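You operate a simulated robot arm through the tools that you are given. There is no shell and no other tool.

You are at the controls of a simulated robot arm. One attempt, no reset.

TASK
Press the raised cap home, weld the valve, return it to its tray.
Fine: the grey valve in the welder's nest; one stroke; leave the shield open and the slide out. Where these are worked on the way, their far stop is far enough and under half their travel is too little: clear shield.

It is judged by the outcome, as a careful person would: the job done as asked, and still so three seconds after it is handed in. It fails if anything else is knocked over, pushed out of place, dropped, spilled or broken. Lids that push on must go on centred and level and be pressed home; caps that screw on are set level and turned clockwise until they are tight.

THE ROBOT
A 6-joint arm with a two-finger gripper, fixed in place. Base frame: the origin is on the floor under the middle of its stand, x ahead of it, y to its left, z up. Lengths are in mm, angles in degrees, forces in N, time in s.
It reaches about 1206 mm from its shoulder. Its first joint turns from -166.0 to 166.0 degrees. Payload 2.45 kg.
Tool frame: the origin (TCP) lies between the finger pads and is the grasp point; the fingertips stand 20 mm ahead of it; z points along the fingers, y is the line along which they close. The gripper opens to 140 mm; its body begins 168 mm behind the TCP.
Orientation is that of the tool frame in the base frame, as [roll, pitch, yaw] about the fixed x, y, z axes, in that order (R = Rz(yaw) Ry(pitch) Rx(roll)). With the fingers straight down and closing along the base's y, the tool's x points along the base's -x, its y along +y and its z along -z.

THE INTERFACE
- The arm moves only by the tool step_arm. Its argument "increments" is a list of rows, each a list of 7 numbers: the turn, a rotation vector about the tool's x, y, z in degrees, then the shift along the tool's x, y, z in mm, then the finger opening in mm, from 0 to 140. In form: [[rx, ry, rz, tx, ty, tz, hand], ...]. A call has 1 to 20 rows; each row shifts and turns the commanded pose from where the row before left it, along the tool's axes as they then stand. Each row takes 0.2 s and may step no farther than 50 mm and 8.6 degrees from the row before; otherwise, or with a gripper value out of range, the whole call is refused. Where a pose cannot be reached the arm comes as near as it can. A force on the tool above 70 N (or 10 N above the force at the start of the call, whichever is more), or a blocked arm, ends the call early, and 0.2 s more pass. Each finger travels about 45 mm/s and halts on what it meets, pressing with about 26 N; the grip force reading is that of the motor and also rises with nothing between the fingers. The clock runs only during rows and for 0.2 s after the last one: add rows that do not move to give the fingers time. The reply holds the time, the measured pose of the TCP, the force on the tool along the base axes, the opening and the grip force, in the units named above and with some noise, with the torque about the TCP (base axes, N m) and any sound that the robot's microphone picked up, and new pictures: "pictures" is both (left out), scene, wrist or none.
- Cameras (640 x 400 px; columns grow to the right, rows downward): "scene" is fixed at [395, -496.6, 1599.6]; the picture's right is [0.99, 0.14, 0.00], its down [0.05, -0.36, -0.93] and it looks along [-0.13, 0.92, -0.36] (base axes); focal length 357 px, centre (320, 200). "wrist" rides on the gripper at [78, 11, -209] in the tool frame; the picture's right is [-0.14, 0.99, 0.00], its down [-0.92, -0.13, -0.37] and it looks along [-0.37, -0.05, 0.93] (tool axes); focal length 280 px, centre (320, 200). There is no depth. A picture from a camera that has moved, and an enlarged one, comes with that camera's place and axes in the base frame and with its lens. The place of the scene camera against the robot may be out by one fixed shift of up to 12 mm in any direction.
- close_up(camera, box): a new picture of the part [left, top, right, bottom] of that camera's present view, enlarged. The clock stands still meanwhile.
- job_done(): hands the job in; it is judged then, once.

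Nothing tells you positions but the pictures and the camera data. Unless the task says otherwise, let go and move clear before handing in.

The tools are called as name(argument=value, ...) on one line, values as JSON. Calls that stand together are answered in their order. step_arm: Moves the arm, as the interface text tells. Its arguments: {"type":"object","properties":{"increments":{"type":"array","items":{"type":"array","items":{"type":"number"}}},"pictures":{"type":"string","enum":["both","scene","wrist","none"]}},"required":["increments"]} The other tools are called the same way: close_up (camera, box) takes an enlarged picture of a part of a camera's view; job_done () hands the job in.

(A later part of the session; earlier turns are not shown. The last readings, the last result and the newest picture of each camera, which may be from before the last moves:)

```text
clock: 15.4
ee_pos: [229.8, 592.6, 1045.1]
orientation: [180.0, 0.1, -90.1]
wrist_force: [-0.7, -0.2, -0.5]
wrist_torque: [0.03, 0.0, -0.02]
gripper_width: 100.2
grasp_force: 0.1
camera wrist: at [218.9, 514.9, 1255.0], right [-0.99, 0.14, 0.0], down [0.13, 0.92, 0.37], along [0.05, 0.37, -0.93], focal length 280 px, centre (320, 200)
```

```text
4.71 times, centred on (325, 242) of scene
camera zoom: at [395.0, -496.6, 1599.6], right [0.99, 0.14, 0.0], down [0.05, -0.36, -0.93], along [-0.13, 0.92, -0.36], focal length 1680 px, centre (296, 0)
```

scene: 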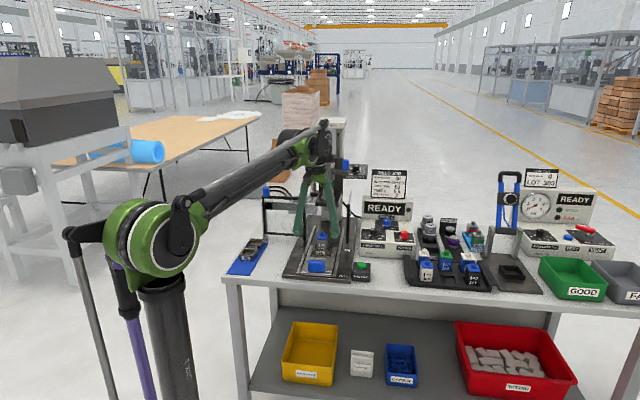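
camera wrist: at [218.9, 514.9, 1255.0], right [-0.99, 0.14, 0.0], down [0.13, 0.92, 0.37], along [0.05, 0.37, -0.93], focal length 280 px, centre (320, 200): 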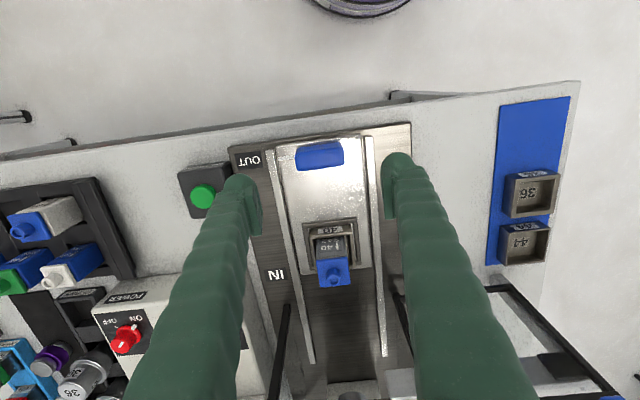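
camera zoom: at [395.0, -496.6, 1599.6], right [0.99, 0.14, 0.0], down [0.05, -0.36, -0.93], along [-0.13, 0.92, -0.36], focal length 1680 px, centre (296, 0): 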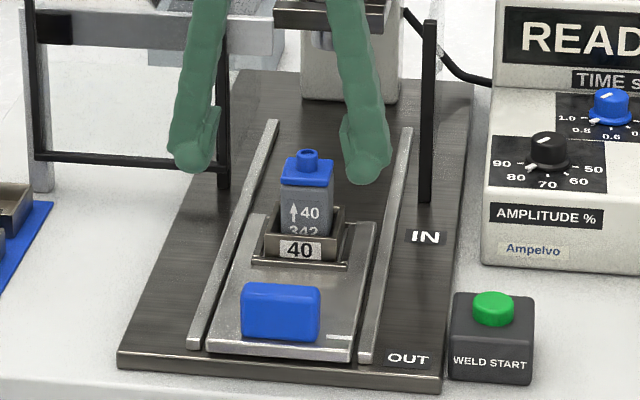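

I'm centred over the handle in x and y. I narrow to 76 mm and descend most of the way, then check clearance.

step_arm(increments=[[0, 0, 0, 0, 0, 40, 76], [0, 0, 0, 0, 0, 35, 76], [0, 0, 0, 0, 0, 20, 76], [0, 0, 0, 0, 0, 5, 76], [0, 0, 0, 0, 0, 0, 76]])

close_up(camera="wrist", box=[220, 120, 420, 260])

close_up(camera="scene", box=[290, 235, 350, 285])

```text
clock: 16.6
ee_pos: [231.2, 591.6, 944.1]
orientation: [-179.9, 0.1, -90.0]
wrist_force: [0.0, 0.4, -0.2]
wrist_torque: [0.01, 0.02, -0.02]
gripper_width: 76.1
grasp_force: 0.0
camera wrist: at [220.0, 513.8, 1155.5], right [-0.99, 0.14, 0.0], down [0.13, 0.92, 0.37], along [0.05, 0.37, -0.93], focal length 280 px, centre (320, 200)
```

scene: 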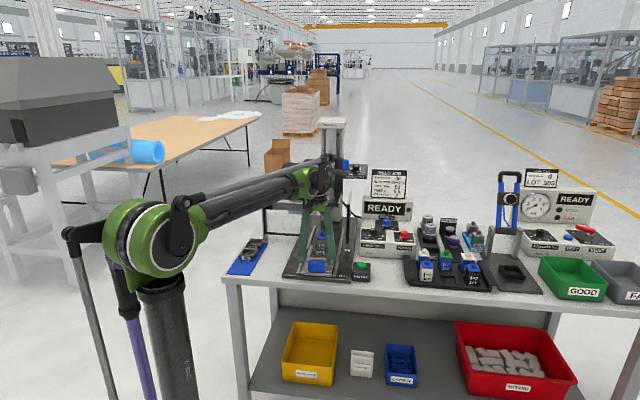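
wrist: 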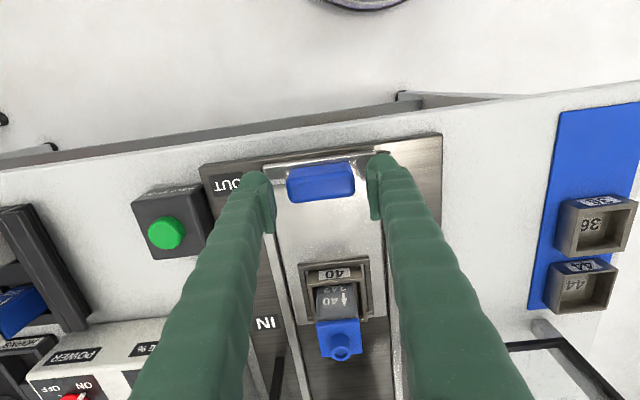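

```text
2.86 times, centred on (320, 190) of wrist
camera zoom: at [220.0, 513.8, 1155.5], right [-0.99, 0.14, 0.0], down [0.13, 0.92, 0.37], along [0.05, 0.37, -0.93], focal length 801 px, centre (320, 229)
```

zoom: 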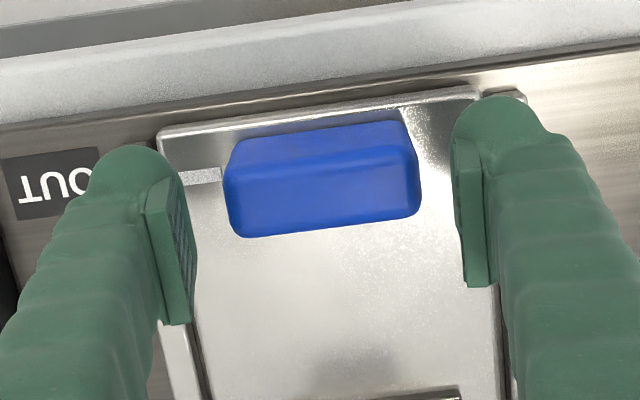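

```text
8.00 times, centred on (320, 260) of scene
camera zoom: at [395.0, -496.6, 1599.6], right [0.99, 0.14, 0.0], down [0.05, -0.36, -0.93], along [-0.13, 0.92, -0.36], focal length 2856 px, centre (320, -280)
```

zoom: 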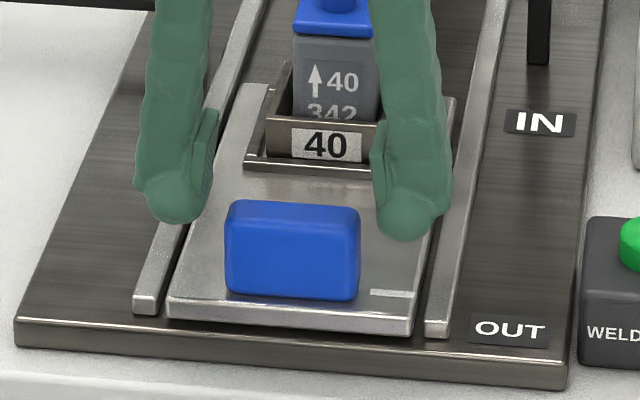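

Fingers straddle the handle (top at about z 931). I lower 16 mm more and close on it.

step_arm(increments=[[0, 0, 0, 0, 0, 8, 76], [0, 0, 0, 0, 0, 8, 76], [0, 0, 0, 0, 0, 0, 66], [0, 0, 0, 0, 0, 0, 50], [0, 0, 0, 0, 0, 0, 50], [0, 0, 0, 0, 0, 0, 50]])

close_up(camera="wrist", box=[220, 120, 420, 260])

close_up(camera="scene", box=[290, 235, 350, 285])

```text
clock: 18.0
ee_pos: [229.8, 593.6, 929.8]
orientation: [180.0, 0.1, -90.0]
wrist_force: [-0.9, 0.3, -1.5]
wrist_torque: [0.03, 0.01, 0.02]
gripper_width: 59.2
grasp_force: 44.9
camera wrist: at [219.3, 515.1, 1139.4], right [-0.99, 0.14, 0.0], down [0.13, 0.92, 0.37], along [0.05, 0.37, -0.93], focal length 280 px, centre (320, 200)
```

scene: 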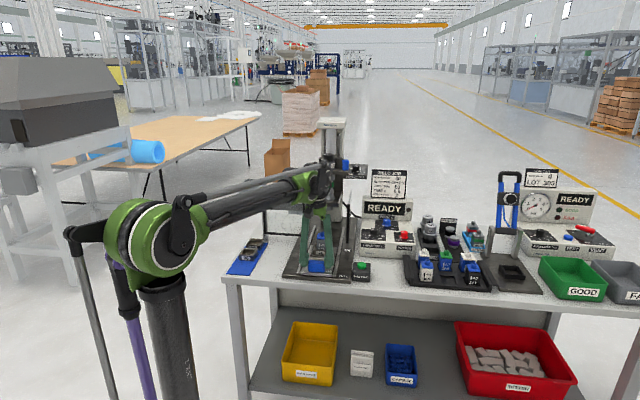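
wrist: 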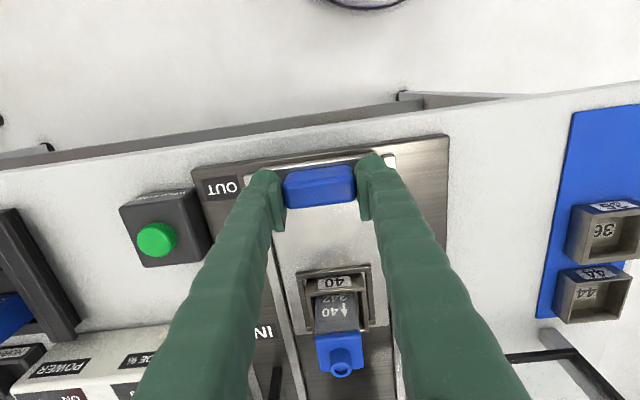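

```text
2.86 times, centred on (320, 190) of wrist
camera zoom: at [219.3, 515.1, 1139.4], right [-0.99, 0.14, 0.0], down [0.13, 0.92, 0.37], along [0.05, 0.37, -0.93], focal length 801 px, centre (320, 229)
```

zoom: 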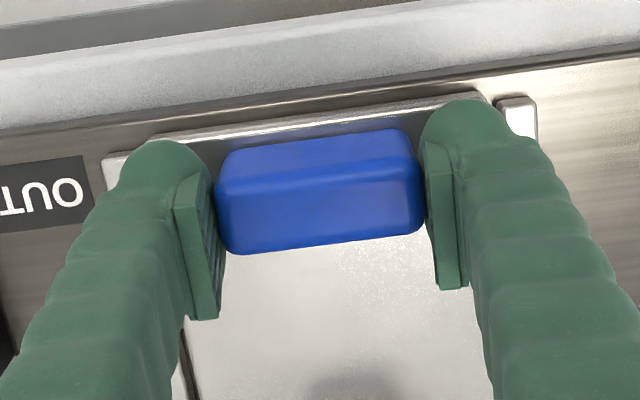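

```text
8.00 times, centred on (320, 260) of scene
camera zoom: at [395.0, -496.6, 1599.6], right [0.99, 0.14, 0.0], down [0.05, -0.36, -0.93], along [-0.13, 0.92, -0.36], focal length 2856 px, centre (320, -280)
```

zoom: 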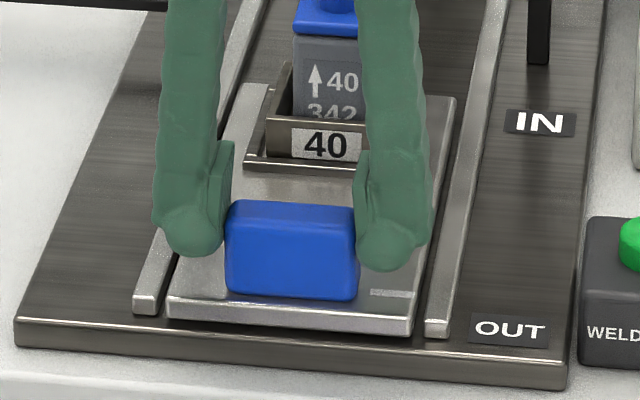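

The handle is gripped at 59 mm. I push the slide in along +y in moderate steps, watching the force.

step_arm(increments=[[0, 0, 0, -6, 0, 0, 50], [0, 0, 0, -10, 0, 0, 50], [0, 0, 0, -12, 0, 0, 50], [0, 0, 0, -12, 0, 0, 50], [0, 0, 0, -12, 0, 0, 50], [0, 0, 0, -12, 0, 0, 50], [0, 0, 0, -12, 0, 0, 50], [0, 0, 0, -12, 0, 0, 50], [0, 0, 0, -12, 0, 0, 50], [0, 0, 0, 0, 0, 0, 50]])

close_up(camera="scene", box=[280, 180, 380, 280])

```text
clock: 20.2
ee_pos: [229.7, 694.1, 928.5]
orientation: [-179.9, 0.0, -89.9]
wrist_force: [-20.1, 2.8, 12.6]
wrist_torque: [-0.11, 0.35, -0.05]
gripper_width: 58.5
grasp_force: 45.6
camera wrist: at [219.4, 615.6, 1138.5], right [-0.99, 0.14, 0.0], down [0.13, 0.92, 0.37], along [0.05, 0.37, -0.93], focal length 280 px, centre (320, 200)
```

scene: 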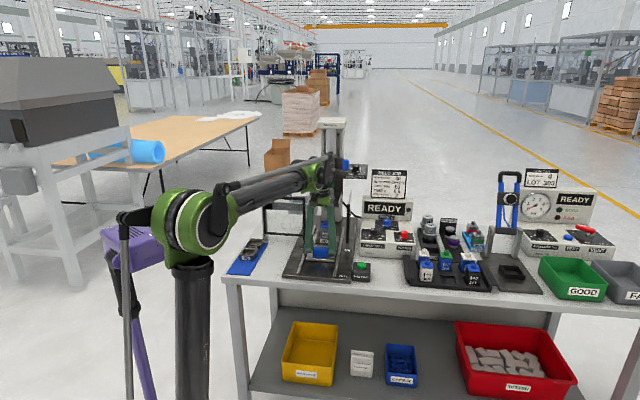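
wrist: 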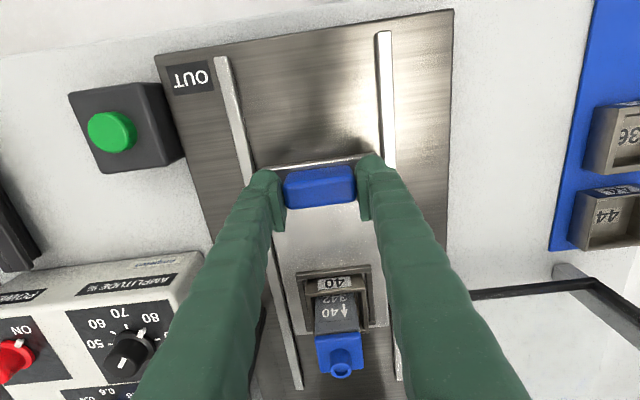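

```text
4.00 times, centred on (330, 230) of scene
camera zoom: at [395.0, -496.6, 1599.6], right [0.99, 0.14, 0.0], down [0.05, -0.36, -0.93], along [-0.13, 0.92, -0.36], focal length 1428 px, centre (280, 80)
```

zoom: 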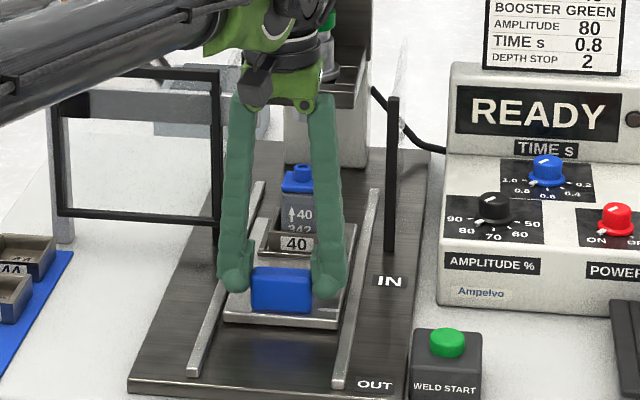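

The slide moves well. I continue inward in smaller steps until it meets its stop.

step_arm(increments=[[0, 0, 0, -8, 0, 0, 50], [0, 0, 0, -8, 0, 0, 50], [0, 0, 0, -8, 0, 0, 50], [0, 0, 0, -8, 0, 0, 50], [0, 0, 0, -6, 0, 0, 50], [0, 0, 0, 0, 0, 0, 50]])

close_up(camera="scene", box=[280, 180, 380, 280])

```text
clock: 21.6
ee_pos: [230.6, 731.1, 929.0]
orientation: [-179.9, -0.1, -89.9]
wrist_force: [-27.0, -1.5, -26.0]
wrist_torque: [0.37, 0.0, 0.1]
gripper_width: 58.9
grasp_force: 45.5
camera wrist: at [219.3, 653.4, 1138.6], right [-0.99, 0.14, 0.0], down [0.13, 0.92, 0.37], along [0.05, 0.37, -0.93], focal length 280 px, centre (320, 200)
```

scene: 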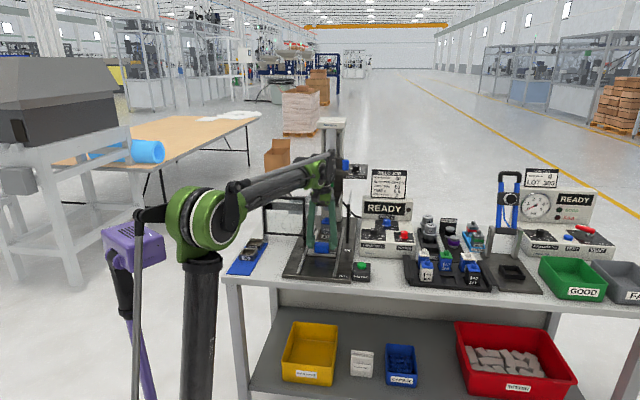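
wrist: 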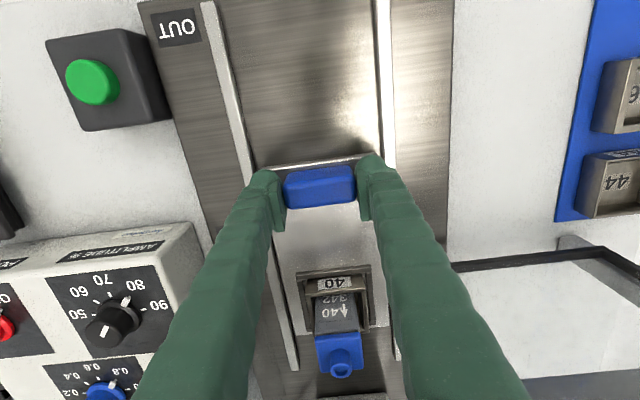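

```text
4.00 times, centred on (330, 230) of scene
camera zoom: at [395.0, -496.6, 1599.6], right [0.99, 0.14, 0.0], down [0.05, -0.36, -0.93], along [-0.13, 0.92, -0.36], focal length 1428 px, centre (280, 80)
```

zoom: 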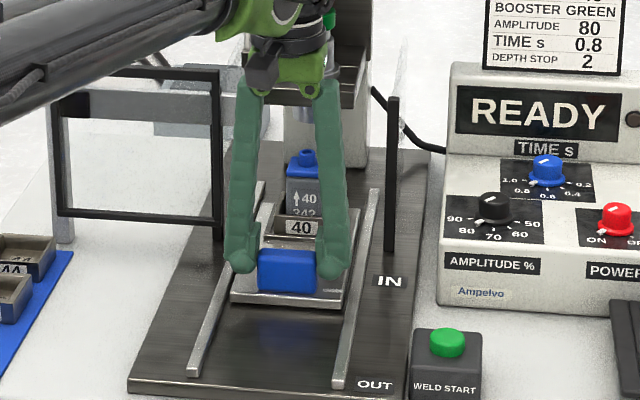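

step_arm(increments=[[0, 0, 0, -7, 0, 0, 50], [0, 0, 0, -7, 0, 0, 50], [0, 0, 0, -6, 0, 0, 50], [0, 0, 0, 0, 0, 0, 50]])

close_up(camera="scene", box=[280, 180, 380, 280])

```text
clock: 22.6
ee_pos: [229.9, 751.8, 928.8]
orientation: [-179.9, 0.0, -90.0]
wrist_force: [-24.4, 1.9, -0.3]
wrist_torque: [-0.7, 0.29, 0.02]
gripper_width: 59.1
grasp_force: 44.5
camera wrist: at [219.2, 674.0, 1138.7], right [-0.99, 0.14, 0.0], down [0.13, 0.92, 0.37], along [0.05, 0.37, -0.93], focal length 280 px, centre (320, 200)
```

scene: 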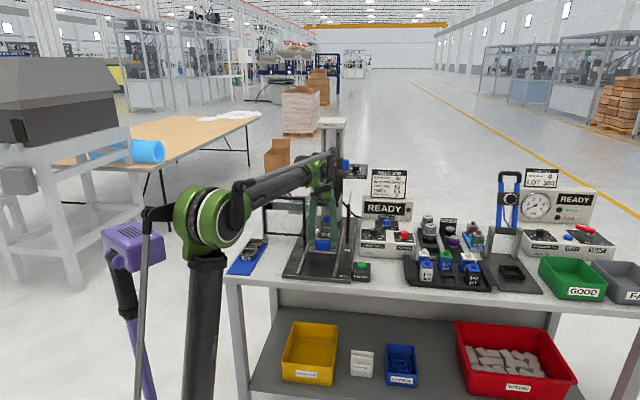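
wrist: 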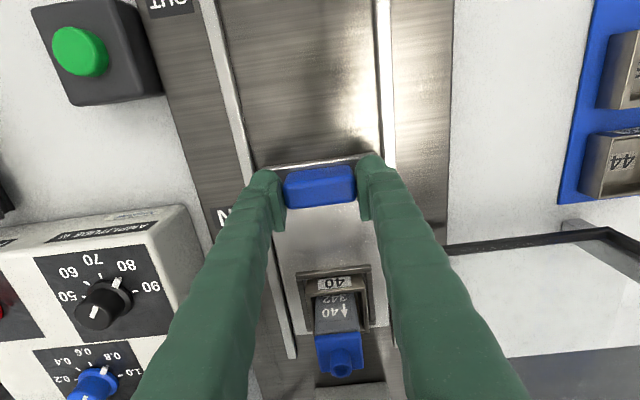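

```text
4.00 times, centred on (330, 230) of scene
camera zoom: at [395.0, -496.6, 1599.6], right [0.99, 0.14, 0.0], down [0.05, -0.36, -0.93], along [-0.13, 0.92, -0.36], focal length 1428 px, centre (280, 80)
```

zoom: 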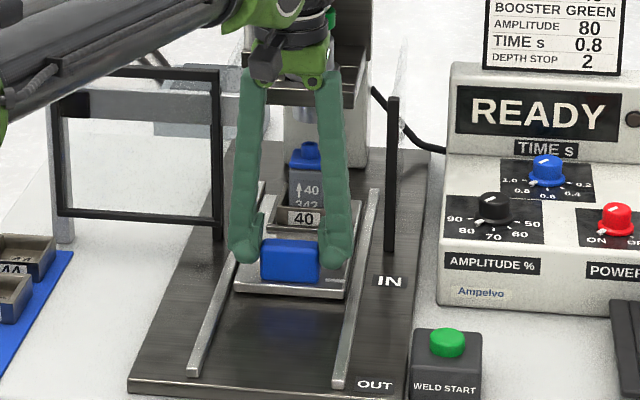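

The IN label suggests roughly 25 mm more travel. I continue carefully to the stop.

step_arm(increments=[[0, 0, 0, -6, 0, 0, 50], [0, 0, 0, -6, 0, 0, 50], [0, 0, 0, -4, 0, 0, 50], [0, 0, 0, 0, 0, 0, 50]], pictures="wrist")

close_up(camera="scene", box=[280, 180, 380, 280])

```text
clock: 23.6
ee_pos: [230.2, 768.2, 929.2]
orientation: [-179.9, 0.0, -89.9]
wrist_force: [-22.9, 0.1, -14.8]
wrist_torque: [-0.03, 0.19, -0.12]
gripper_width: 58.9
grasp_force: 44.9
camera wrist: at [219.3, 689.7, 1138.8], right [-0.99, 0.14, 0.0], down [0.13, 0.92, 0.37], along [0.05, 0.37, -0.93], focal length 280 px, centre (320, 200)
```

wrist: 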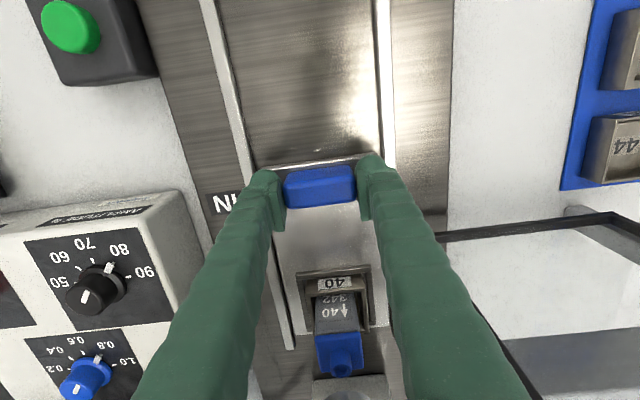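

```text
4.00 times, centred on (330, 230) of scene
camera zoom: at [395.0, -496.6, 1599.6], right [0.99, 0.14, 0.0], down [0.05, -0.36, -0.93], along [-0.13, 0.92, -0.36], focal length 1428 px, centre (280, 80)
```

zoom: 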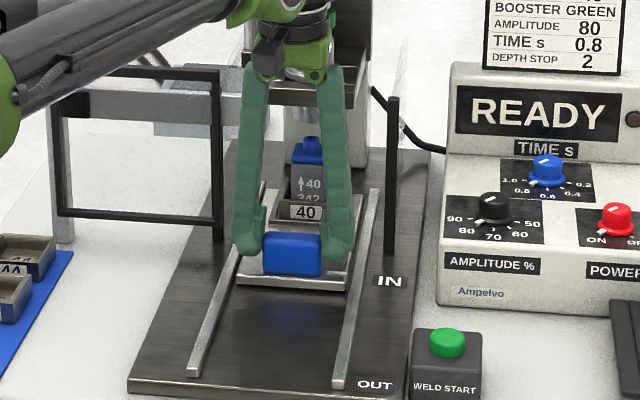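

step_arm(increments=[[0, 0, 0, -4, 0, 0, 50], [0, 0, 0, -4, 0, 0, 50], [0, 0, 0, 0, 0, 0, 50]], pictures="none")

close_up(camera="wrist", box=[180, 140, 420, 290])

close_up(camera="scene", box=[300, 180, 360, 260])

```text
clock: 24.4
ee_pos: [228.9, 774.2, 928.5]
orientation: [-179.9, 0.1, -90.0]
wrist_force: [-17.3, 0.7, 2.4]
wrist_torque: [-0.58, 0.12, -0.02]
gripper_width: 58.7
grasp_force: 45.2
```

```text
2.67 times, centred on (300, 215) of wrist
camera zoom: at [219.1, 696.6, 1138.8], right [-0.99, 0.14, 0.0], down [0.13, 0.92, 0.37], along [0.05, 0.37, -0.93], focal length 748 px, centre (373, 160)
```

zoom: 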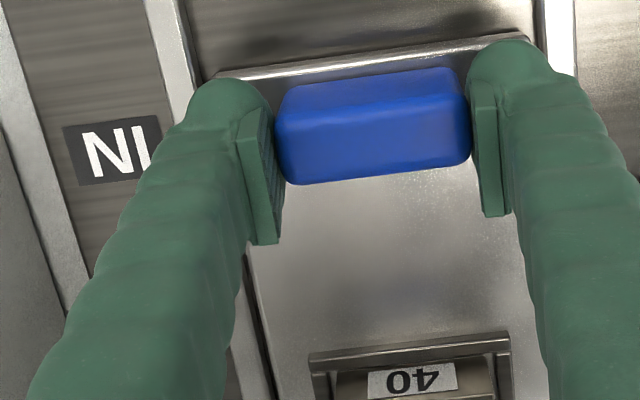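

```text
5.00 times, centred on (330, 220) of scene
camera zoom: at [395.0, -496.6, 1599.6], right [0.99, 0.14, 0.0], down [0.05, -0.36, -0.93], along [-0.13, 0.92, -0.36], focal length 1785 px, centre (270, 100)
```

zoom: 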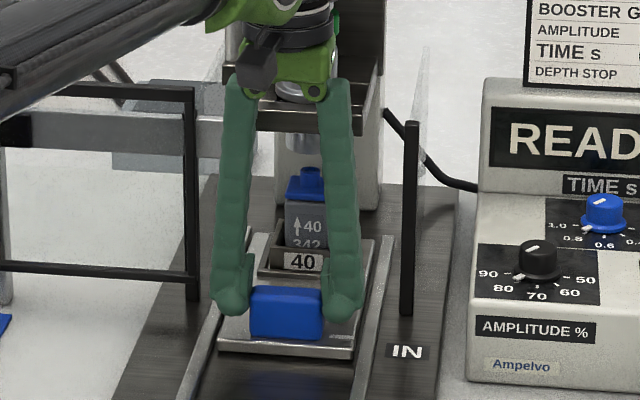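

step_arm(increments=[[0, 0, 0, -3, 0, 0, 50], [0, 0, 0, -3, 0, 0, 50], [0, 0, 0, 0, 0, 0, 50]], pictures="none")

close_up(camera="scene", box=[300, 180, 360, 260])

```text
clock: 25.2
ee_pos: [229.6, 780.5, 928.4]
orientation: [-180.0, 0.1, -89.9]
wrist_force: [-11.6, 2.2, -0.1]
wrist_torque: [-0.01, 0.11, -0.16]
gripper_width: 58.7
grasp_force: 45.5
```

```text
5.00 times, centred on (330, 220) of scene
camera zoom: at [395.0, -496.6, 1599.6], right [0.99, 0.14, 0.0], down [0.05, -0.36, -0.93], along [-0.13, 0.92, -0.36], focal length 1785 px, centre (270, 100)
```

zoom: 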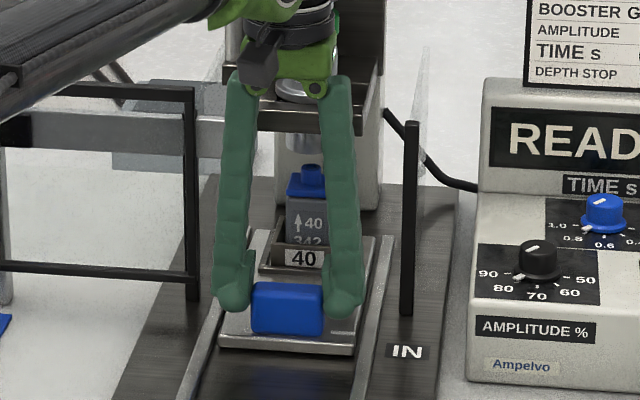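

step_arm(increments=[[0, 0, 0, -3, 0, 0, 50], [0, 0, 0, -3, 0, 0, 50], [0, 0, 0, 0, 0, 0, 50]], pictures="wrist")

close_up(camera="scene", box=[305, 180, 355, 230])

```text
clock: 26.0
ee_pos: [230.5, 783.6, 929.5]
orientation: [180.0, 0.1, -90.0]
wrist_force: [-11.5, -29.3, -7.8]
wrist_torque: [-0.35, 0.07, 0.11]
gripper_width: 58.9
grasp_force: 45.3
camera wrist: at [219.2, 706.5, 1139.2], right [-0.99, 0.14, 0.0], down [0.13, 0.92, 0.37], along [0.05, 0.37, -0.93], focal length 280 px, centre (320, 200)
```

wrist: 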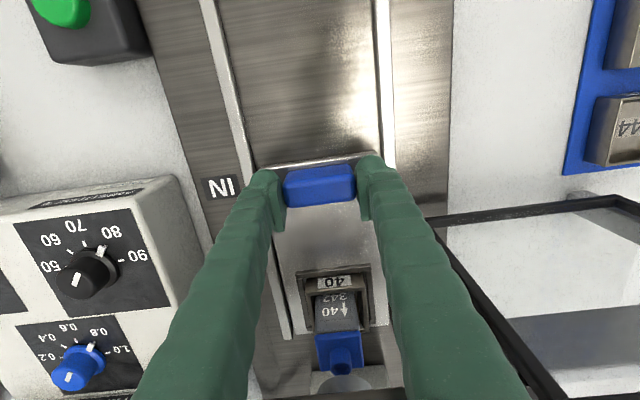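

```text
8.00 times, centred on (330, 205) of scene
camera zoom: at [395.0, -496.6, 1599.6], right [0.99, 0.14, 0.0], down [0.05, -0.36, -0.93], along [-0.13, 0.92, -0.36], focal length 2856 px, centre (240, 160)
```

zoom: 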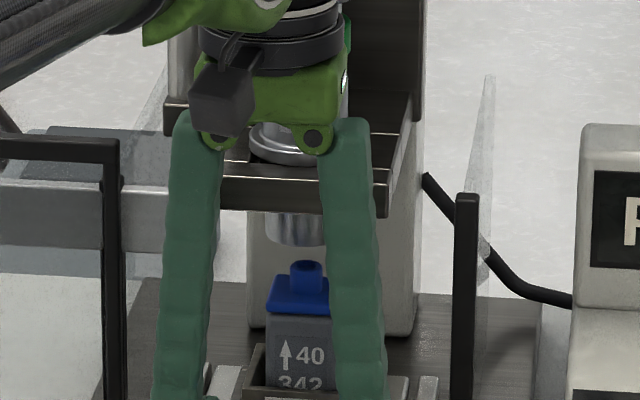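

A 29 N reaction at y ≈ 784 shows the slide is at its inner stop. I relax, open the fingers, lift clear and back away, then check the slide and the display.

step_arm(increments=[[0, 0, 0, 1.5, 0, 0, 50], [0, 0, 0, 0.5, 0, 0, 70], [0, 0, 0, 0, 0, 0, 84], [0, 0, 0, 0, 0, 0, 84], [0, 0, 0, 0, 0, -20, 84], [0, 0, 0, 0, 0, -30, 84], [0, 0, 0, 30, 0, -30, 84], [0, 0, 0, 40, 0, -20, 84], [0, 0, 0, 40, 0, -20, 84], [0, 0, 0, 30, 0, -20, 84], [0, 0, 0, 0, 0, 0, 84]])

close_up(camera="scene", box=[280, 160, 380, 260])

close_up(camera="wrist", box=[230, 180, 430, 320])

```text
clock: 28.4
ee_pos: [229.1, 646.2, 1065.8]
orientation: [180.0, 0.0, -90.0]
wrist_force: [0.2, 0.5, 0.5]
wrist_torque: [0.02, -0.01, -0.02]
gripper_width: 83.7
grasp_force: 0.0
camera wrist: at [218.3, 568.9, 1276.2], right [-0.99, 0.14, 0.0], down [0.13, 0.92, 0.37], along [0.05, 0.37, -0.93], focal length 280 px, centre (320, 200)
```

scene: 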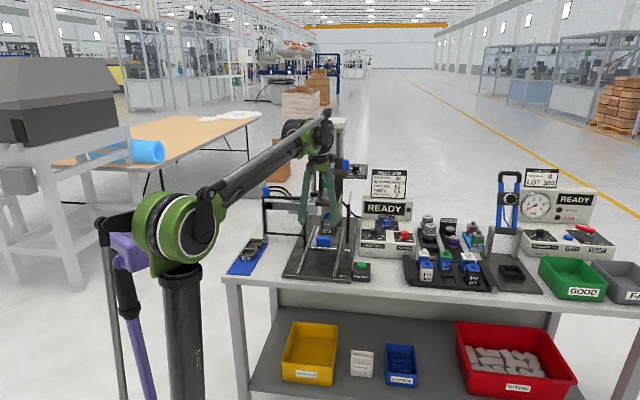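
wrist: 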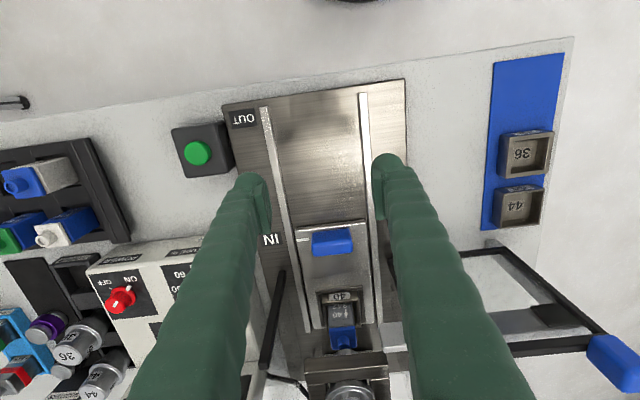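

```text
4.00 times, centred on (330, 210) of scene
camera zoom: at [395.0, -496.6, 1599.6], right [0.99, 0.14, 0.0], down [0.05, -0.36, -0.93], along [-0.13, 0.92, -0.36], focal length 1428 px, centre (280, 160)
```

zoom: 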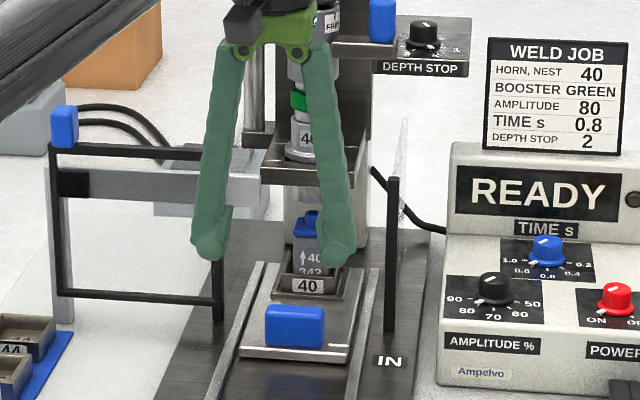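

```text
2.86 times, centred on (330, 250) of wrist
camera zoom: at [218.3, 568.9, 1276.2], right [-0.99, 0.14, 0.0], down [0.13, 0.92, 0.37], along [0.05, 0.37, -0.93], focal length 801 px, centre (291, 57)
```

zoom: 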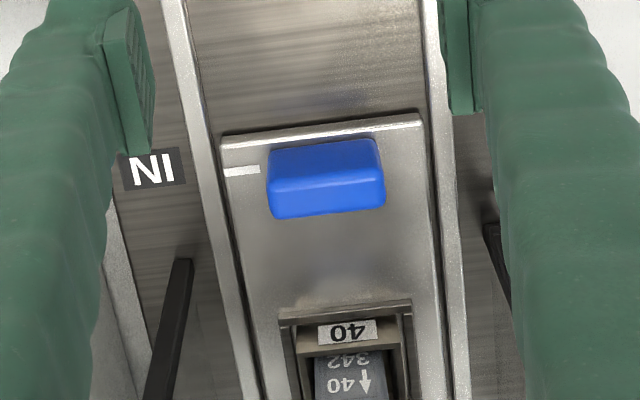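

The slide sits at IN with the valve under the horn. Next is the shield: I move to the left in front of its blue knob, staying above the frame.

step_arm(increments=[[0, 0, 0, 0, 25, -35, 84], [0, 0, 0, 0, 35, -30, 84], [0, 0, 0, -14, 45, -10, 84], [0, 0, 0, -16, 45, -10, 84], [0, 0, 0, -16, 45, -10, 84], [0, 0, 0, -18, 45, -10, 84], [0, 0, 0, -10, 2, -10, 84], [0, 0, 0, 0, 0, 0, 84]])

close_up(camera="wrist", box=[220, 190, 420, 330])

```text
clock: 30.2
ee_pos: [-9.9, 718.7, 1183.1]
orientation: [-180.0, 0.1, -90.0]
wrist_force: [-0.4, -0.7, -0.4]
wrist_torque: [-0.02, 0.01, -0.01]
gripper_width: 84.2
grasp_force: 0.0
camera wrist: at [-21.8, 641.5, 1394.0], right [-0.99, 0.14, 0.0], down [0.13, 0.92, 0.37], along [0.05, 0.37, -0.93], focal length 280 px, centre (320, 200)
```

scene: 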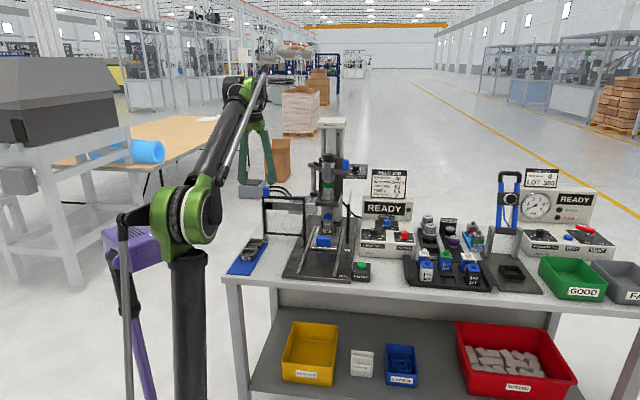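
wrist: 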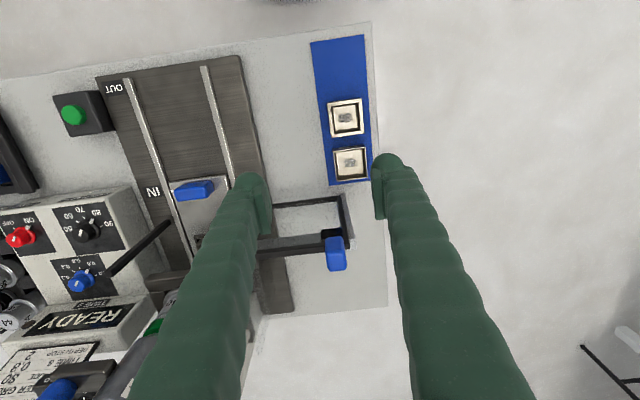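

```text
2.86 times, centred on (320, 260) of wrist
camera zoom: at [-21.8, 641.5, 1394.0], right [-0.99, 0.14, 0.0], down [0.13, 0.92, 0.37], along [0.05, 0.37, -0.93], focal length 801 px, centre (320, 29)
```

zoom: 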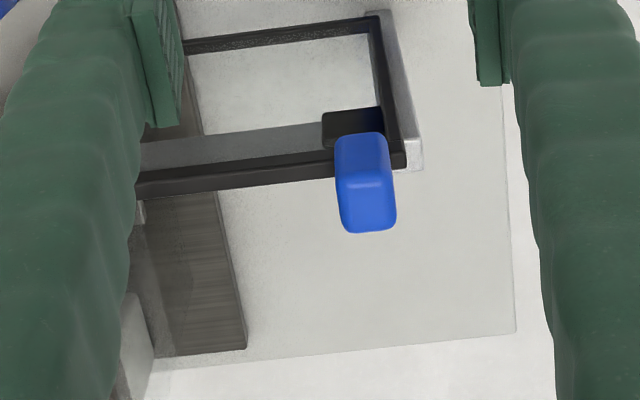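

The knob is at about (-14, 826), top near z 1127. I move above it with the fingers straddling it in x.

step_arm(increments=[[0, 0, 0, -36, 2, 0, 76], [0, 0, 0, -36, 1, 0, 76], [0, 0, 0, -34, 0, 0, 76], [0, 0, 0, 0, 0, 15, 76], [0, 0, 0, 0, 0, 0, 76]])

close_up(camera="wrist", box=[220, 120, 420, 260])

close_up(camera="scene", box=[230, 150, 330, 220])

```text
clock: 31.4
ee_pos: [-13.3, 825.5, 1167.0]
orientation: [-180.0, 0.1, -90.0]
wrist_force: [0.0, 0.3, -0.7]
wrist_torque: [0.03, -0.02, 0.01]
gripper_width: 75.9
grasp_force: 0.1
camera wrist: at [-24.3, 747.3, 1377.6], right [-0.99, 0.14, 0.0], down [0.13, 0.92, 0.37], along [0.05, 0.37, -0.93], focal length 280 px, centre (320, 200)
```

scene: 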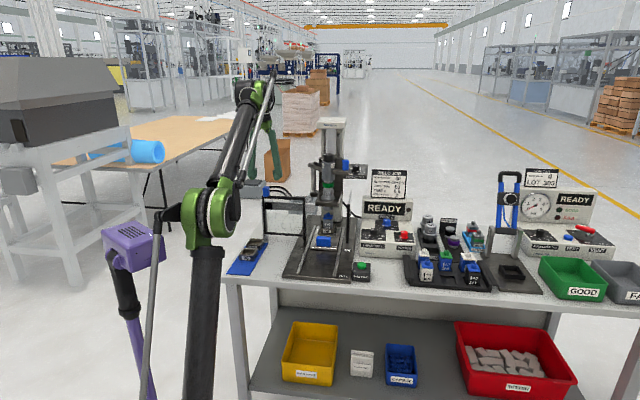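
wrist: 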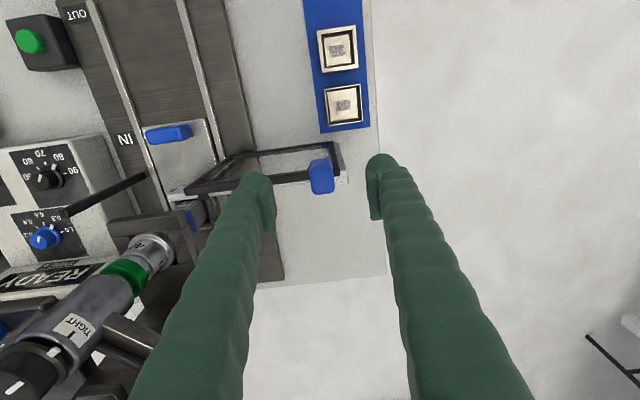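

```text
2.86 times, centred on (320, 190) of wrist
camera zoom: at [-24.3, 747.3, 1377.6], right [-0.99, 0.14, 0.0], down [0.13, 0.92, 0.37], along [0.05, 0.37, -0.93], focal length 801 px, centre (320, 229)
```

zoom: 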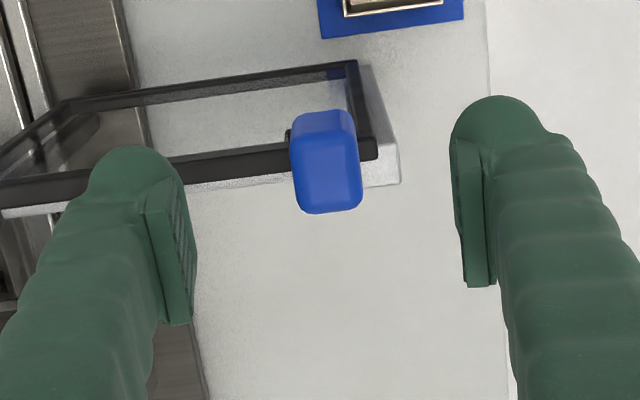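

```text
5.71 times, centred on (280, 185) of scene
camera zoom: at [395.0, -496.6, 1599.6], right [0.99, 0.14, 0.0], down [0.05, -0.36, -0.93], along [-0.13, 0.92, -0.36], focal length 2040 px, centre (549, 286)
```

zoom: 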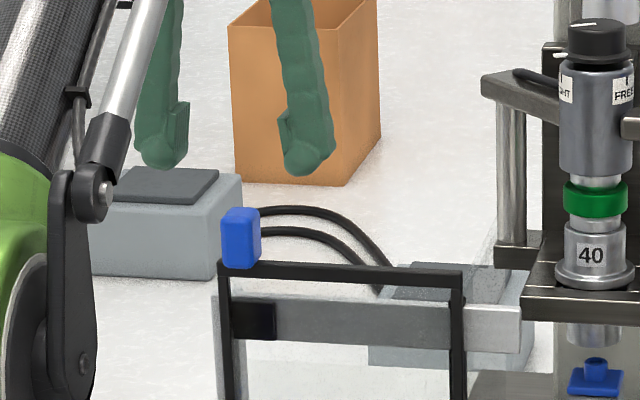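

step_arm(increments=[[0, 0, 0, -2, 0, 20, 76], [0, 0, 0, -1, 0, 20, 76], [0, 0, 0, 0, 0, 0, 76]])

close_up(camera="wrist", box=[220, 120, 420, 260])

close_up(camera="scene", box=[230, 160, 310, 220])

```text
clock: 32.2
ee_pos: [-13.6, 827.9, 1126.3]
orientation: [-180.0, 0.1, -90.0]
wrist_force: [0.6, 0.3, 0.4]
wrist_torque: [0.04, -0.01, 0.04]
gripper_width: 76.1
grasp_force: 0.0
camera wrist: at [-24.0, 750.3, 1336.5], right [-0.99, 0.14, 0.0], down [0.13, 0.92, 0.37], along [0.05, 0.37, -0.93], focal length 280 px, centre (320, 200)
```

scene: 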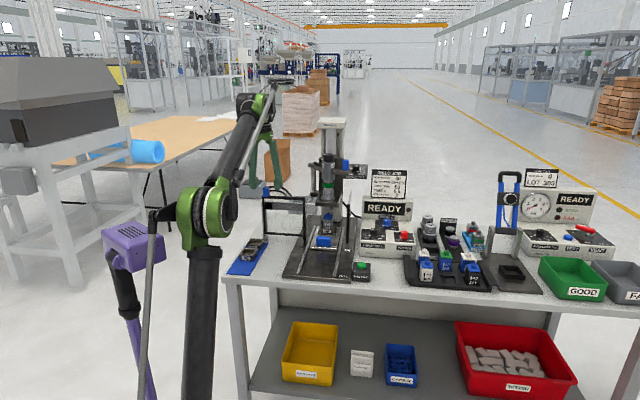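
wrist: 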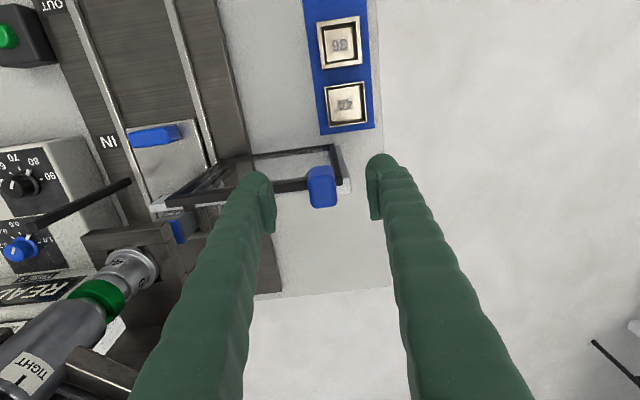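

```text
2.86 times, centred on (320, 190) of wrist
camera zoom: at [-24.0, 750.3, 1336.5], right [-0.99, 0.14, 0.0], down [0.13, 0.92, 0.37], along [0.05, 0.37, -0.93], focal length 801 px, centre (320, 229)
```

zoom: 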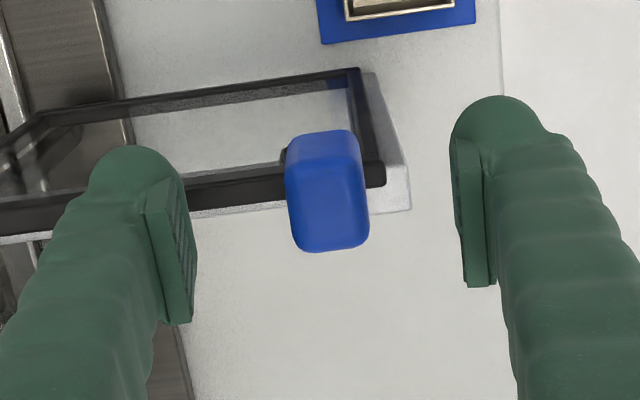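

```text
6.67 times, centred on (270, 190) of scene
camera zoom: at [395.0, -496.6, 1599.6], right [0.99, 0.14, 0.0], down [0.05, -0.36, -0.93], along [-0.13, 0.92, -0.36], focal length 2380 px, centre (653, 267)
```

zoom: 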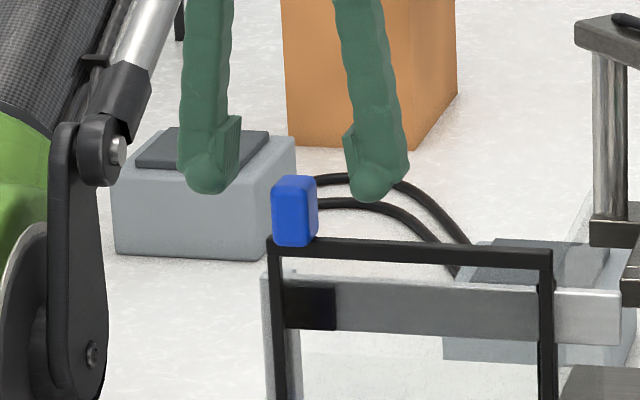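

By comparison with the fingertips, the knob top is about z 1116 and its centre about (-15, 835). I lower beside it, narrow to 40 mm, and check.

step_arm(increments=[[0, 0, 0, -7, 1.5, 8, 60], [0, 0, 0, 0, 0, 8, 44], [0, 0, 0, 0, 0, 0, 40], [0, 0, 0, 0, 0, 0, 40]], pictures="none")

close_up(camera="wrist", box=[220, 120, 420, 260])

close_up(camera="scene", box=[230, 160, 310, 220])

```text
clock: 33.2
ee_pos: [-15.0, 834.3, 1112.7]
orientation: [-179.9, 0.0, -90.0]
wrist_force: [-0.3, 0.9, -0.7]
wrist_torque: [0.01, -0.01, -0.03]
gripper_width: 39.9
grasp_force: 0.1
```

```text
2.86 times, centred on (320, 190) of wrist
camera zoom: at [-25.8, 756.6, 1322.5], right [-0.99, 0.14, 0.0], down [0.13, 0.92, 0.37], along [0.05, 0.37, -0.93], focal length 801 px, centre (320, 229)
```

zoom: 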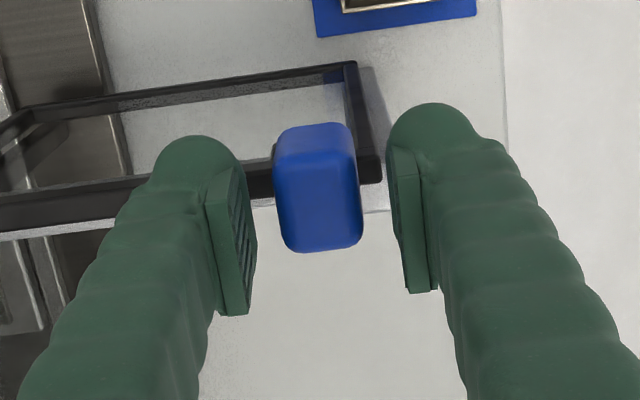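

```text
6.67 times, centred on (270, 190) of scene
camera zoom: at [395.0, -496.6, 1599.6], right [0.99, 0.14, 0.0], down [0.05, -0.36, -0.93], along [-0.13, 0.92, -0.36], focal length 2380 px, centre (653, 267)
```

zoom: 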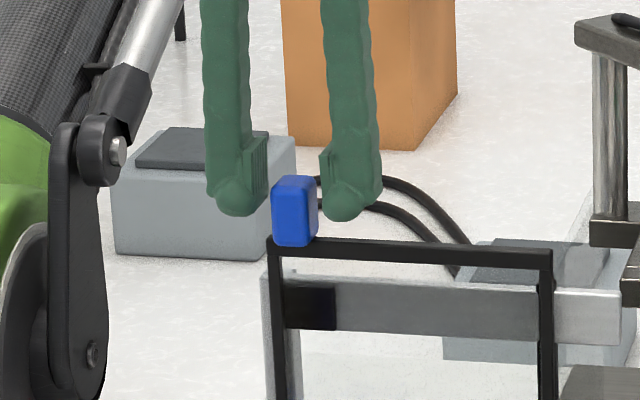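

Fingers straddle the knob with good overlap and clear the frame. I push the shield along +x.

step_arm(increments=[[0, 0, 0, 0, -6, 0, 40], [0, 0, 0, 0, -8, 0, 40], [0, 0, 0, 0, -8, 0, 40], [0, 0, 0, 0, -8, 0, 40], [0, 0, 0, 0, 0, 0, 40]])

close_up(camera="scene", box=[230, 150, 380, 250])

```text
clock: 34.4
ee_pos: [14.1, 833.0, 1111.8]
orientation: [180.0, 0.2, -90.0]
wrist_force: [-0.1, -0.1, 0.2]
wrist_torque: [0.02, 0.03, 0.0]
gripper_width: 40.7
grasp_force: 0.6
camera wrist: at [2.6, 756.5, 1321.8], right [-0.99, 0.14, 0.0], down [0.13, 0.92, 0.37], along [0.05, 0.37, -0.93], focal length 280 px, centre (320, 200)
```

scene: 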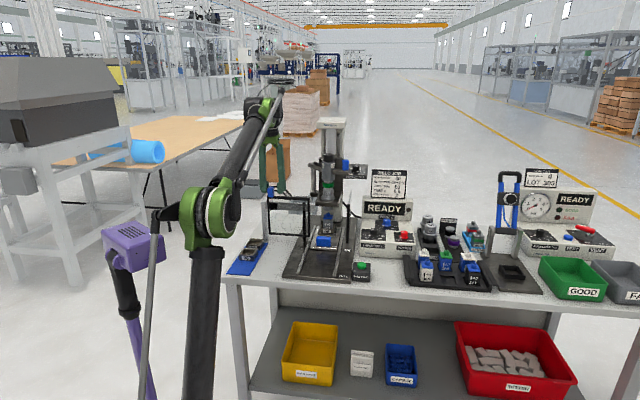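
wrist: 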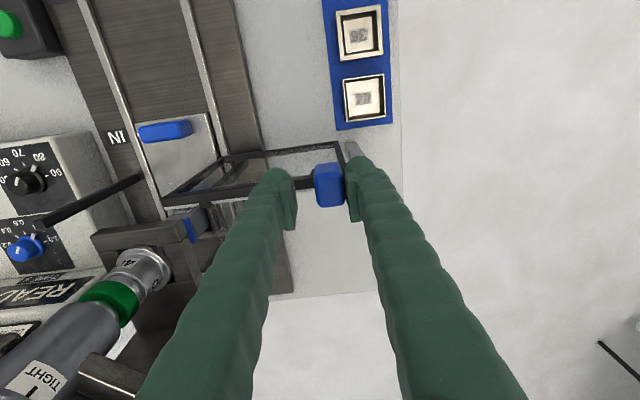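

```text
4.00 times, centred on (305, 200) of scene
camera zoom: at [395.0, -496.6, 1599.6], right [0.99, 0.14, 0.0], down [0.05, -0.36, -0.93], along [-0.13, 0.92, -0.36], focal length 1428 px, centre (380, 200)
```

zoom: 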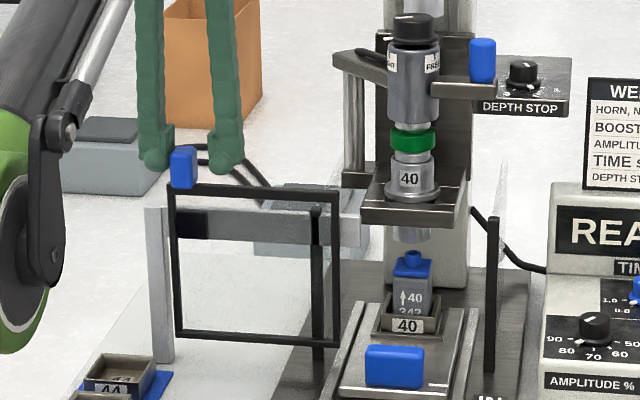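

The shield is sliding freely. I keep pushing along +x towards its closed stop.

step_arm(increments=[[0, 0, 0, 0, -10, 0, 40], [0, 0, 0, 0, -10, 0, 40], [0, 0, 0, 0, -10, 0, 40], [0, 0, 0, 0, -10, 0, 40], [0, 0, 0, 0, -10, 0, 40], [0, 0, 0, 0, -10, 0, 40], [0, 0, 0, 0, -10, 0, 40], [0, 0, 0, 0, -10, 0, 40], [0, 0, 0, 0, -10, 0, 40], [0, 0, 0, 0, -10, 0, 40], [0, 0, 0, 0, 0, 0, 40]])

close_up(camera="scene", box=[230, 150, 380, 250])

```text
clock: 36.8
ee_pos: [113.7, 832.9, 1112.2]
orientation: [179.9, 0.1, -90.0]
wrist_force: [-0.1, 0.3, -0.2]
wrist_torque: [0.01, -0.01, 0.02]
gripper_width: 40.4
grasp_force: 0.1
camera wrist: at [104.3, 755.9, 1322.9], right [-0.99, 0.14, 0.0], down [0.13, 0.92, 0.37], along [0.05, 0.37, -0.93], focal length 280 px, centre (320, 200)
```

scene: 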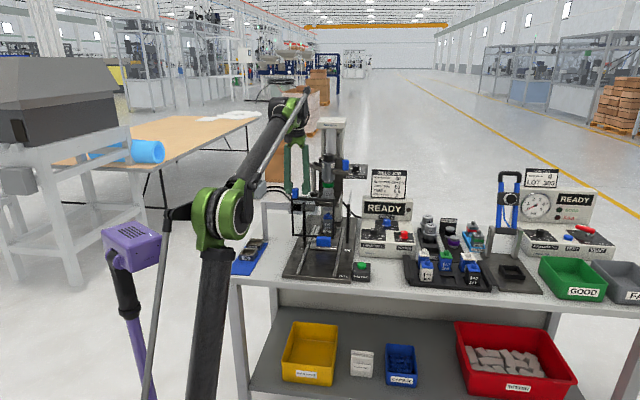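
wrist: 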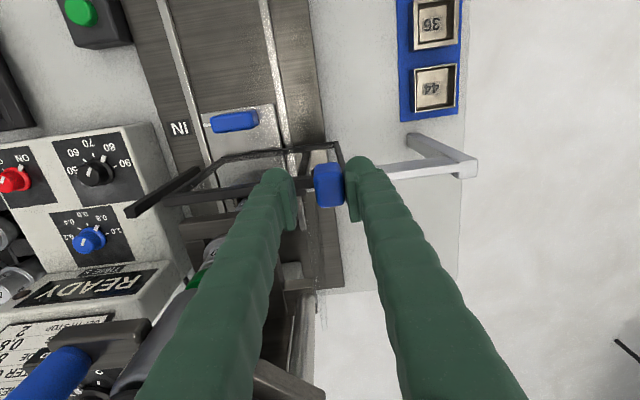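

```text
4.00 times, centred on (305, 200) of scene
camera zoom: at [395.0, -496.6, 1599.6], right [0.99, 0.14, 0.0], down [0.05, -0.36, -0.93], along [-0.13, 0.92, -0.36], focal length 1428 px, centre (380, 200)
```

zoom: 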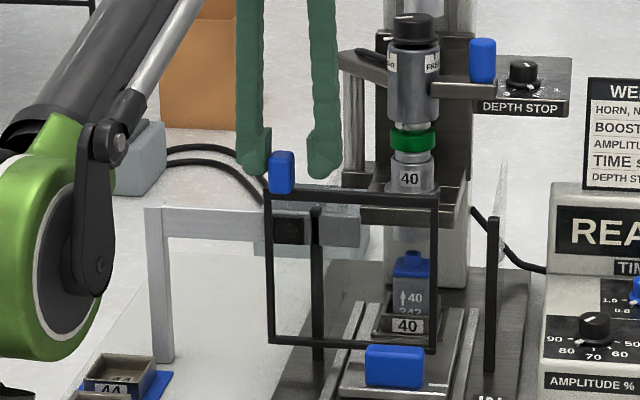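

step_arm(increments=[[0, 0, 0, 0, -8, 0, 40], [0, 0, 0, 0, -8, 0, 40], [0, 0, 0, 0, -8, 0, 40], [0, 0, 0, 0, -8, 0, 40], [0, 0, 0, 0, -6, 0, 40], [0, 0, 0, 0, 0, 0, 40]])

close_up(camera="scene", box=[230, 150, 380, 250])

```text
clock: 38.2
ee_pos: [152.9, 834.8, 1112.0]
orientation: [180.0, 0.1, -89.9]
wrist_force: [-0.7, 0.5, 0.0]
wrist_torque: [0.04, -0.01, -0.02]
gripper_width: 41.0
grasp_force: 1.4
camera wrist: at [142.8, 756.0, 1323.0], right [-0.99, 0.14, 0.0], down [0.13, 0.92, 0.37], along [0.05, 0.37, -0.93], focal length 280 px, centre (320, 200)
```

scene: 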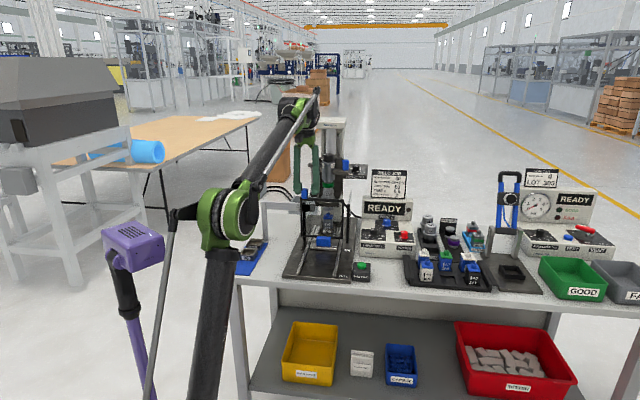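
wrist: 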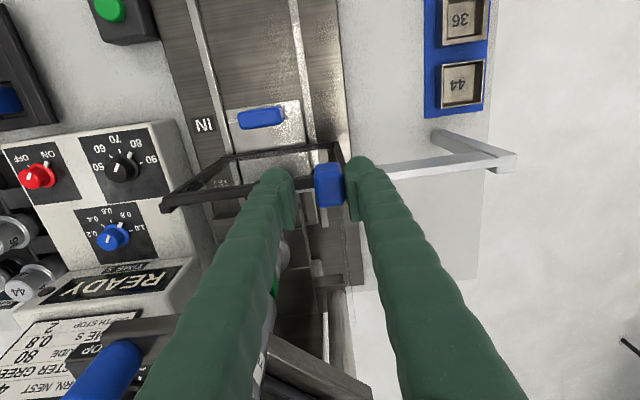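

```text
4.00 times, centred on (305, 200) of scene
camera zoom: at [395.0, -496.6, 1599.6], right [0.99, 0.14, 0.0], down [0.05, -0.36, -0.93], along [-0.13, 0.92, -0.36], focal length 1428 px, centre (380, 200)
```

zoom: 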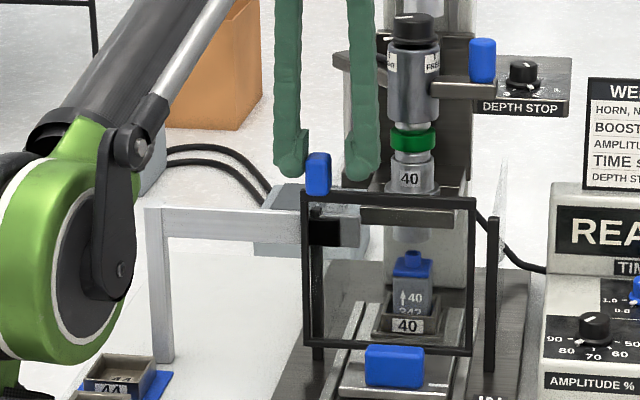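

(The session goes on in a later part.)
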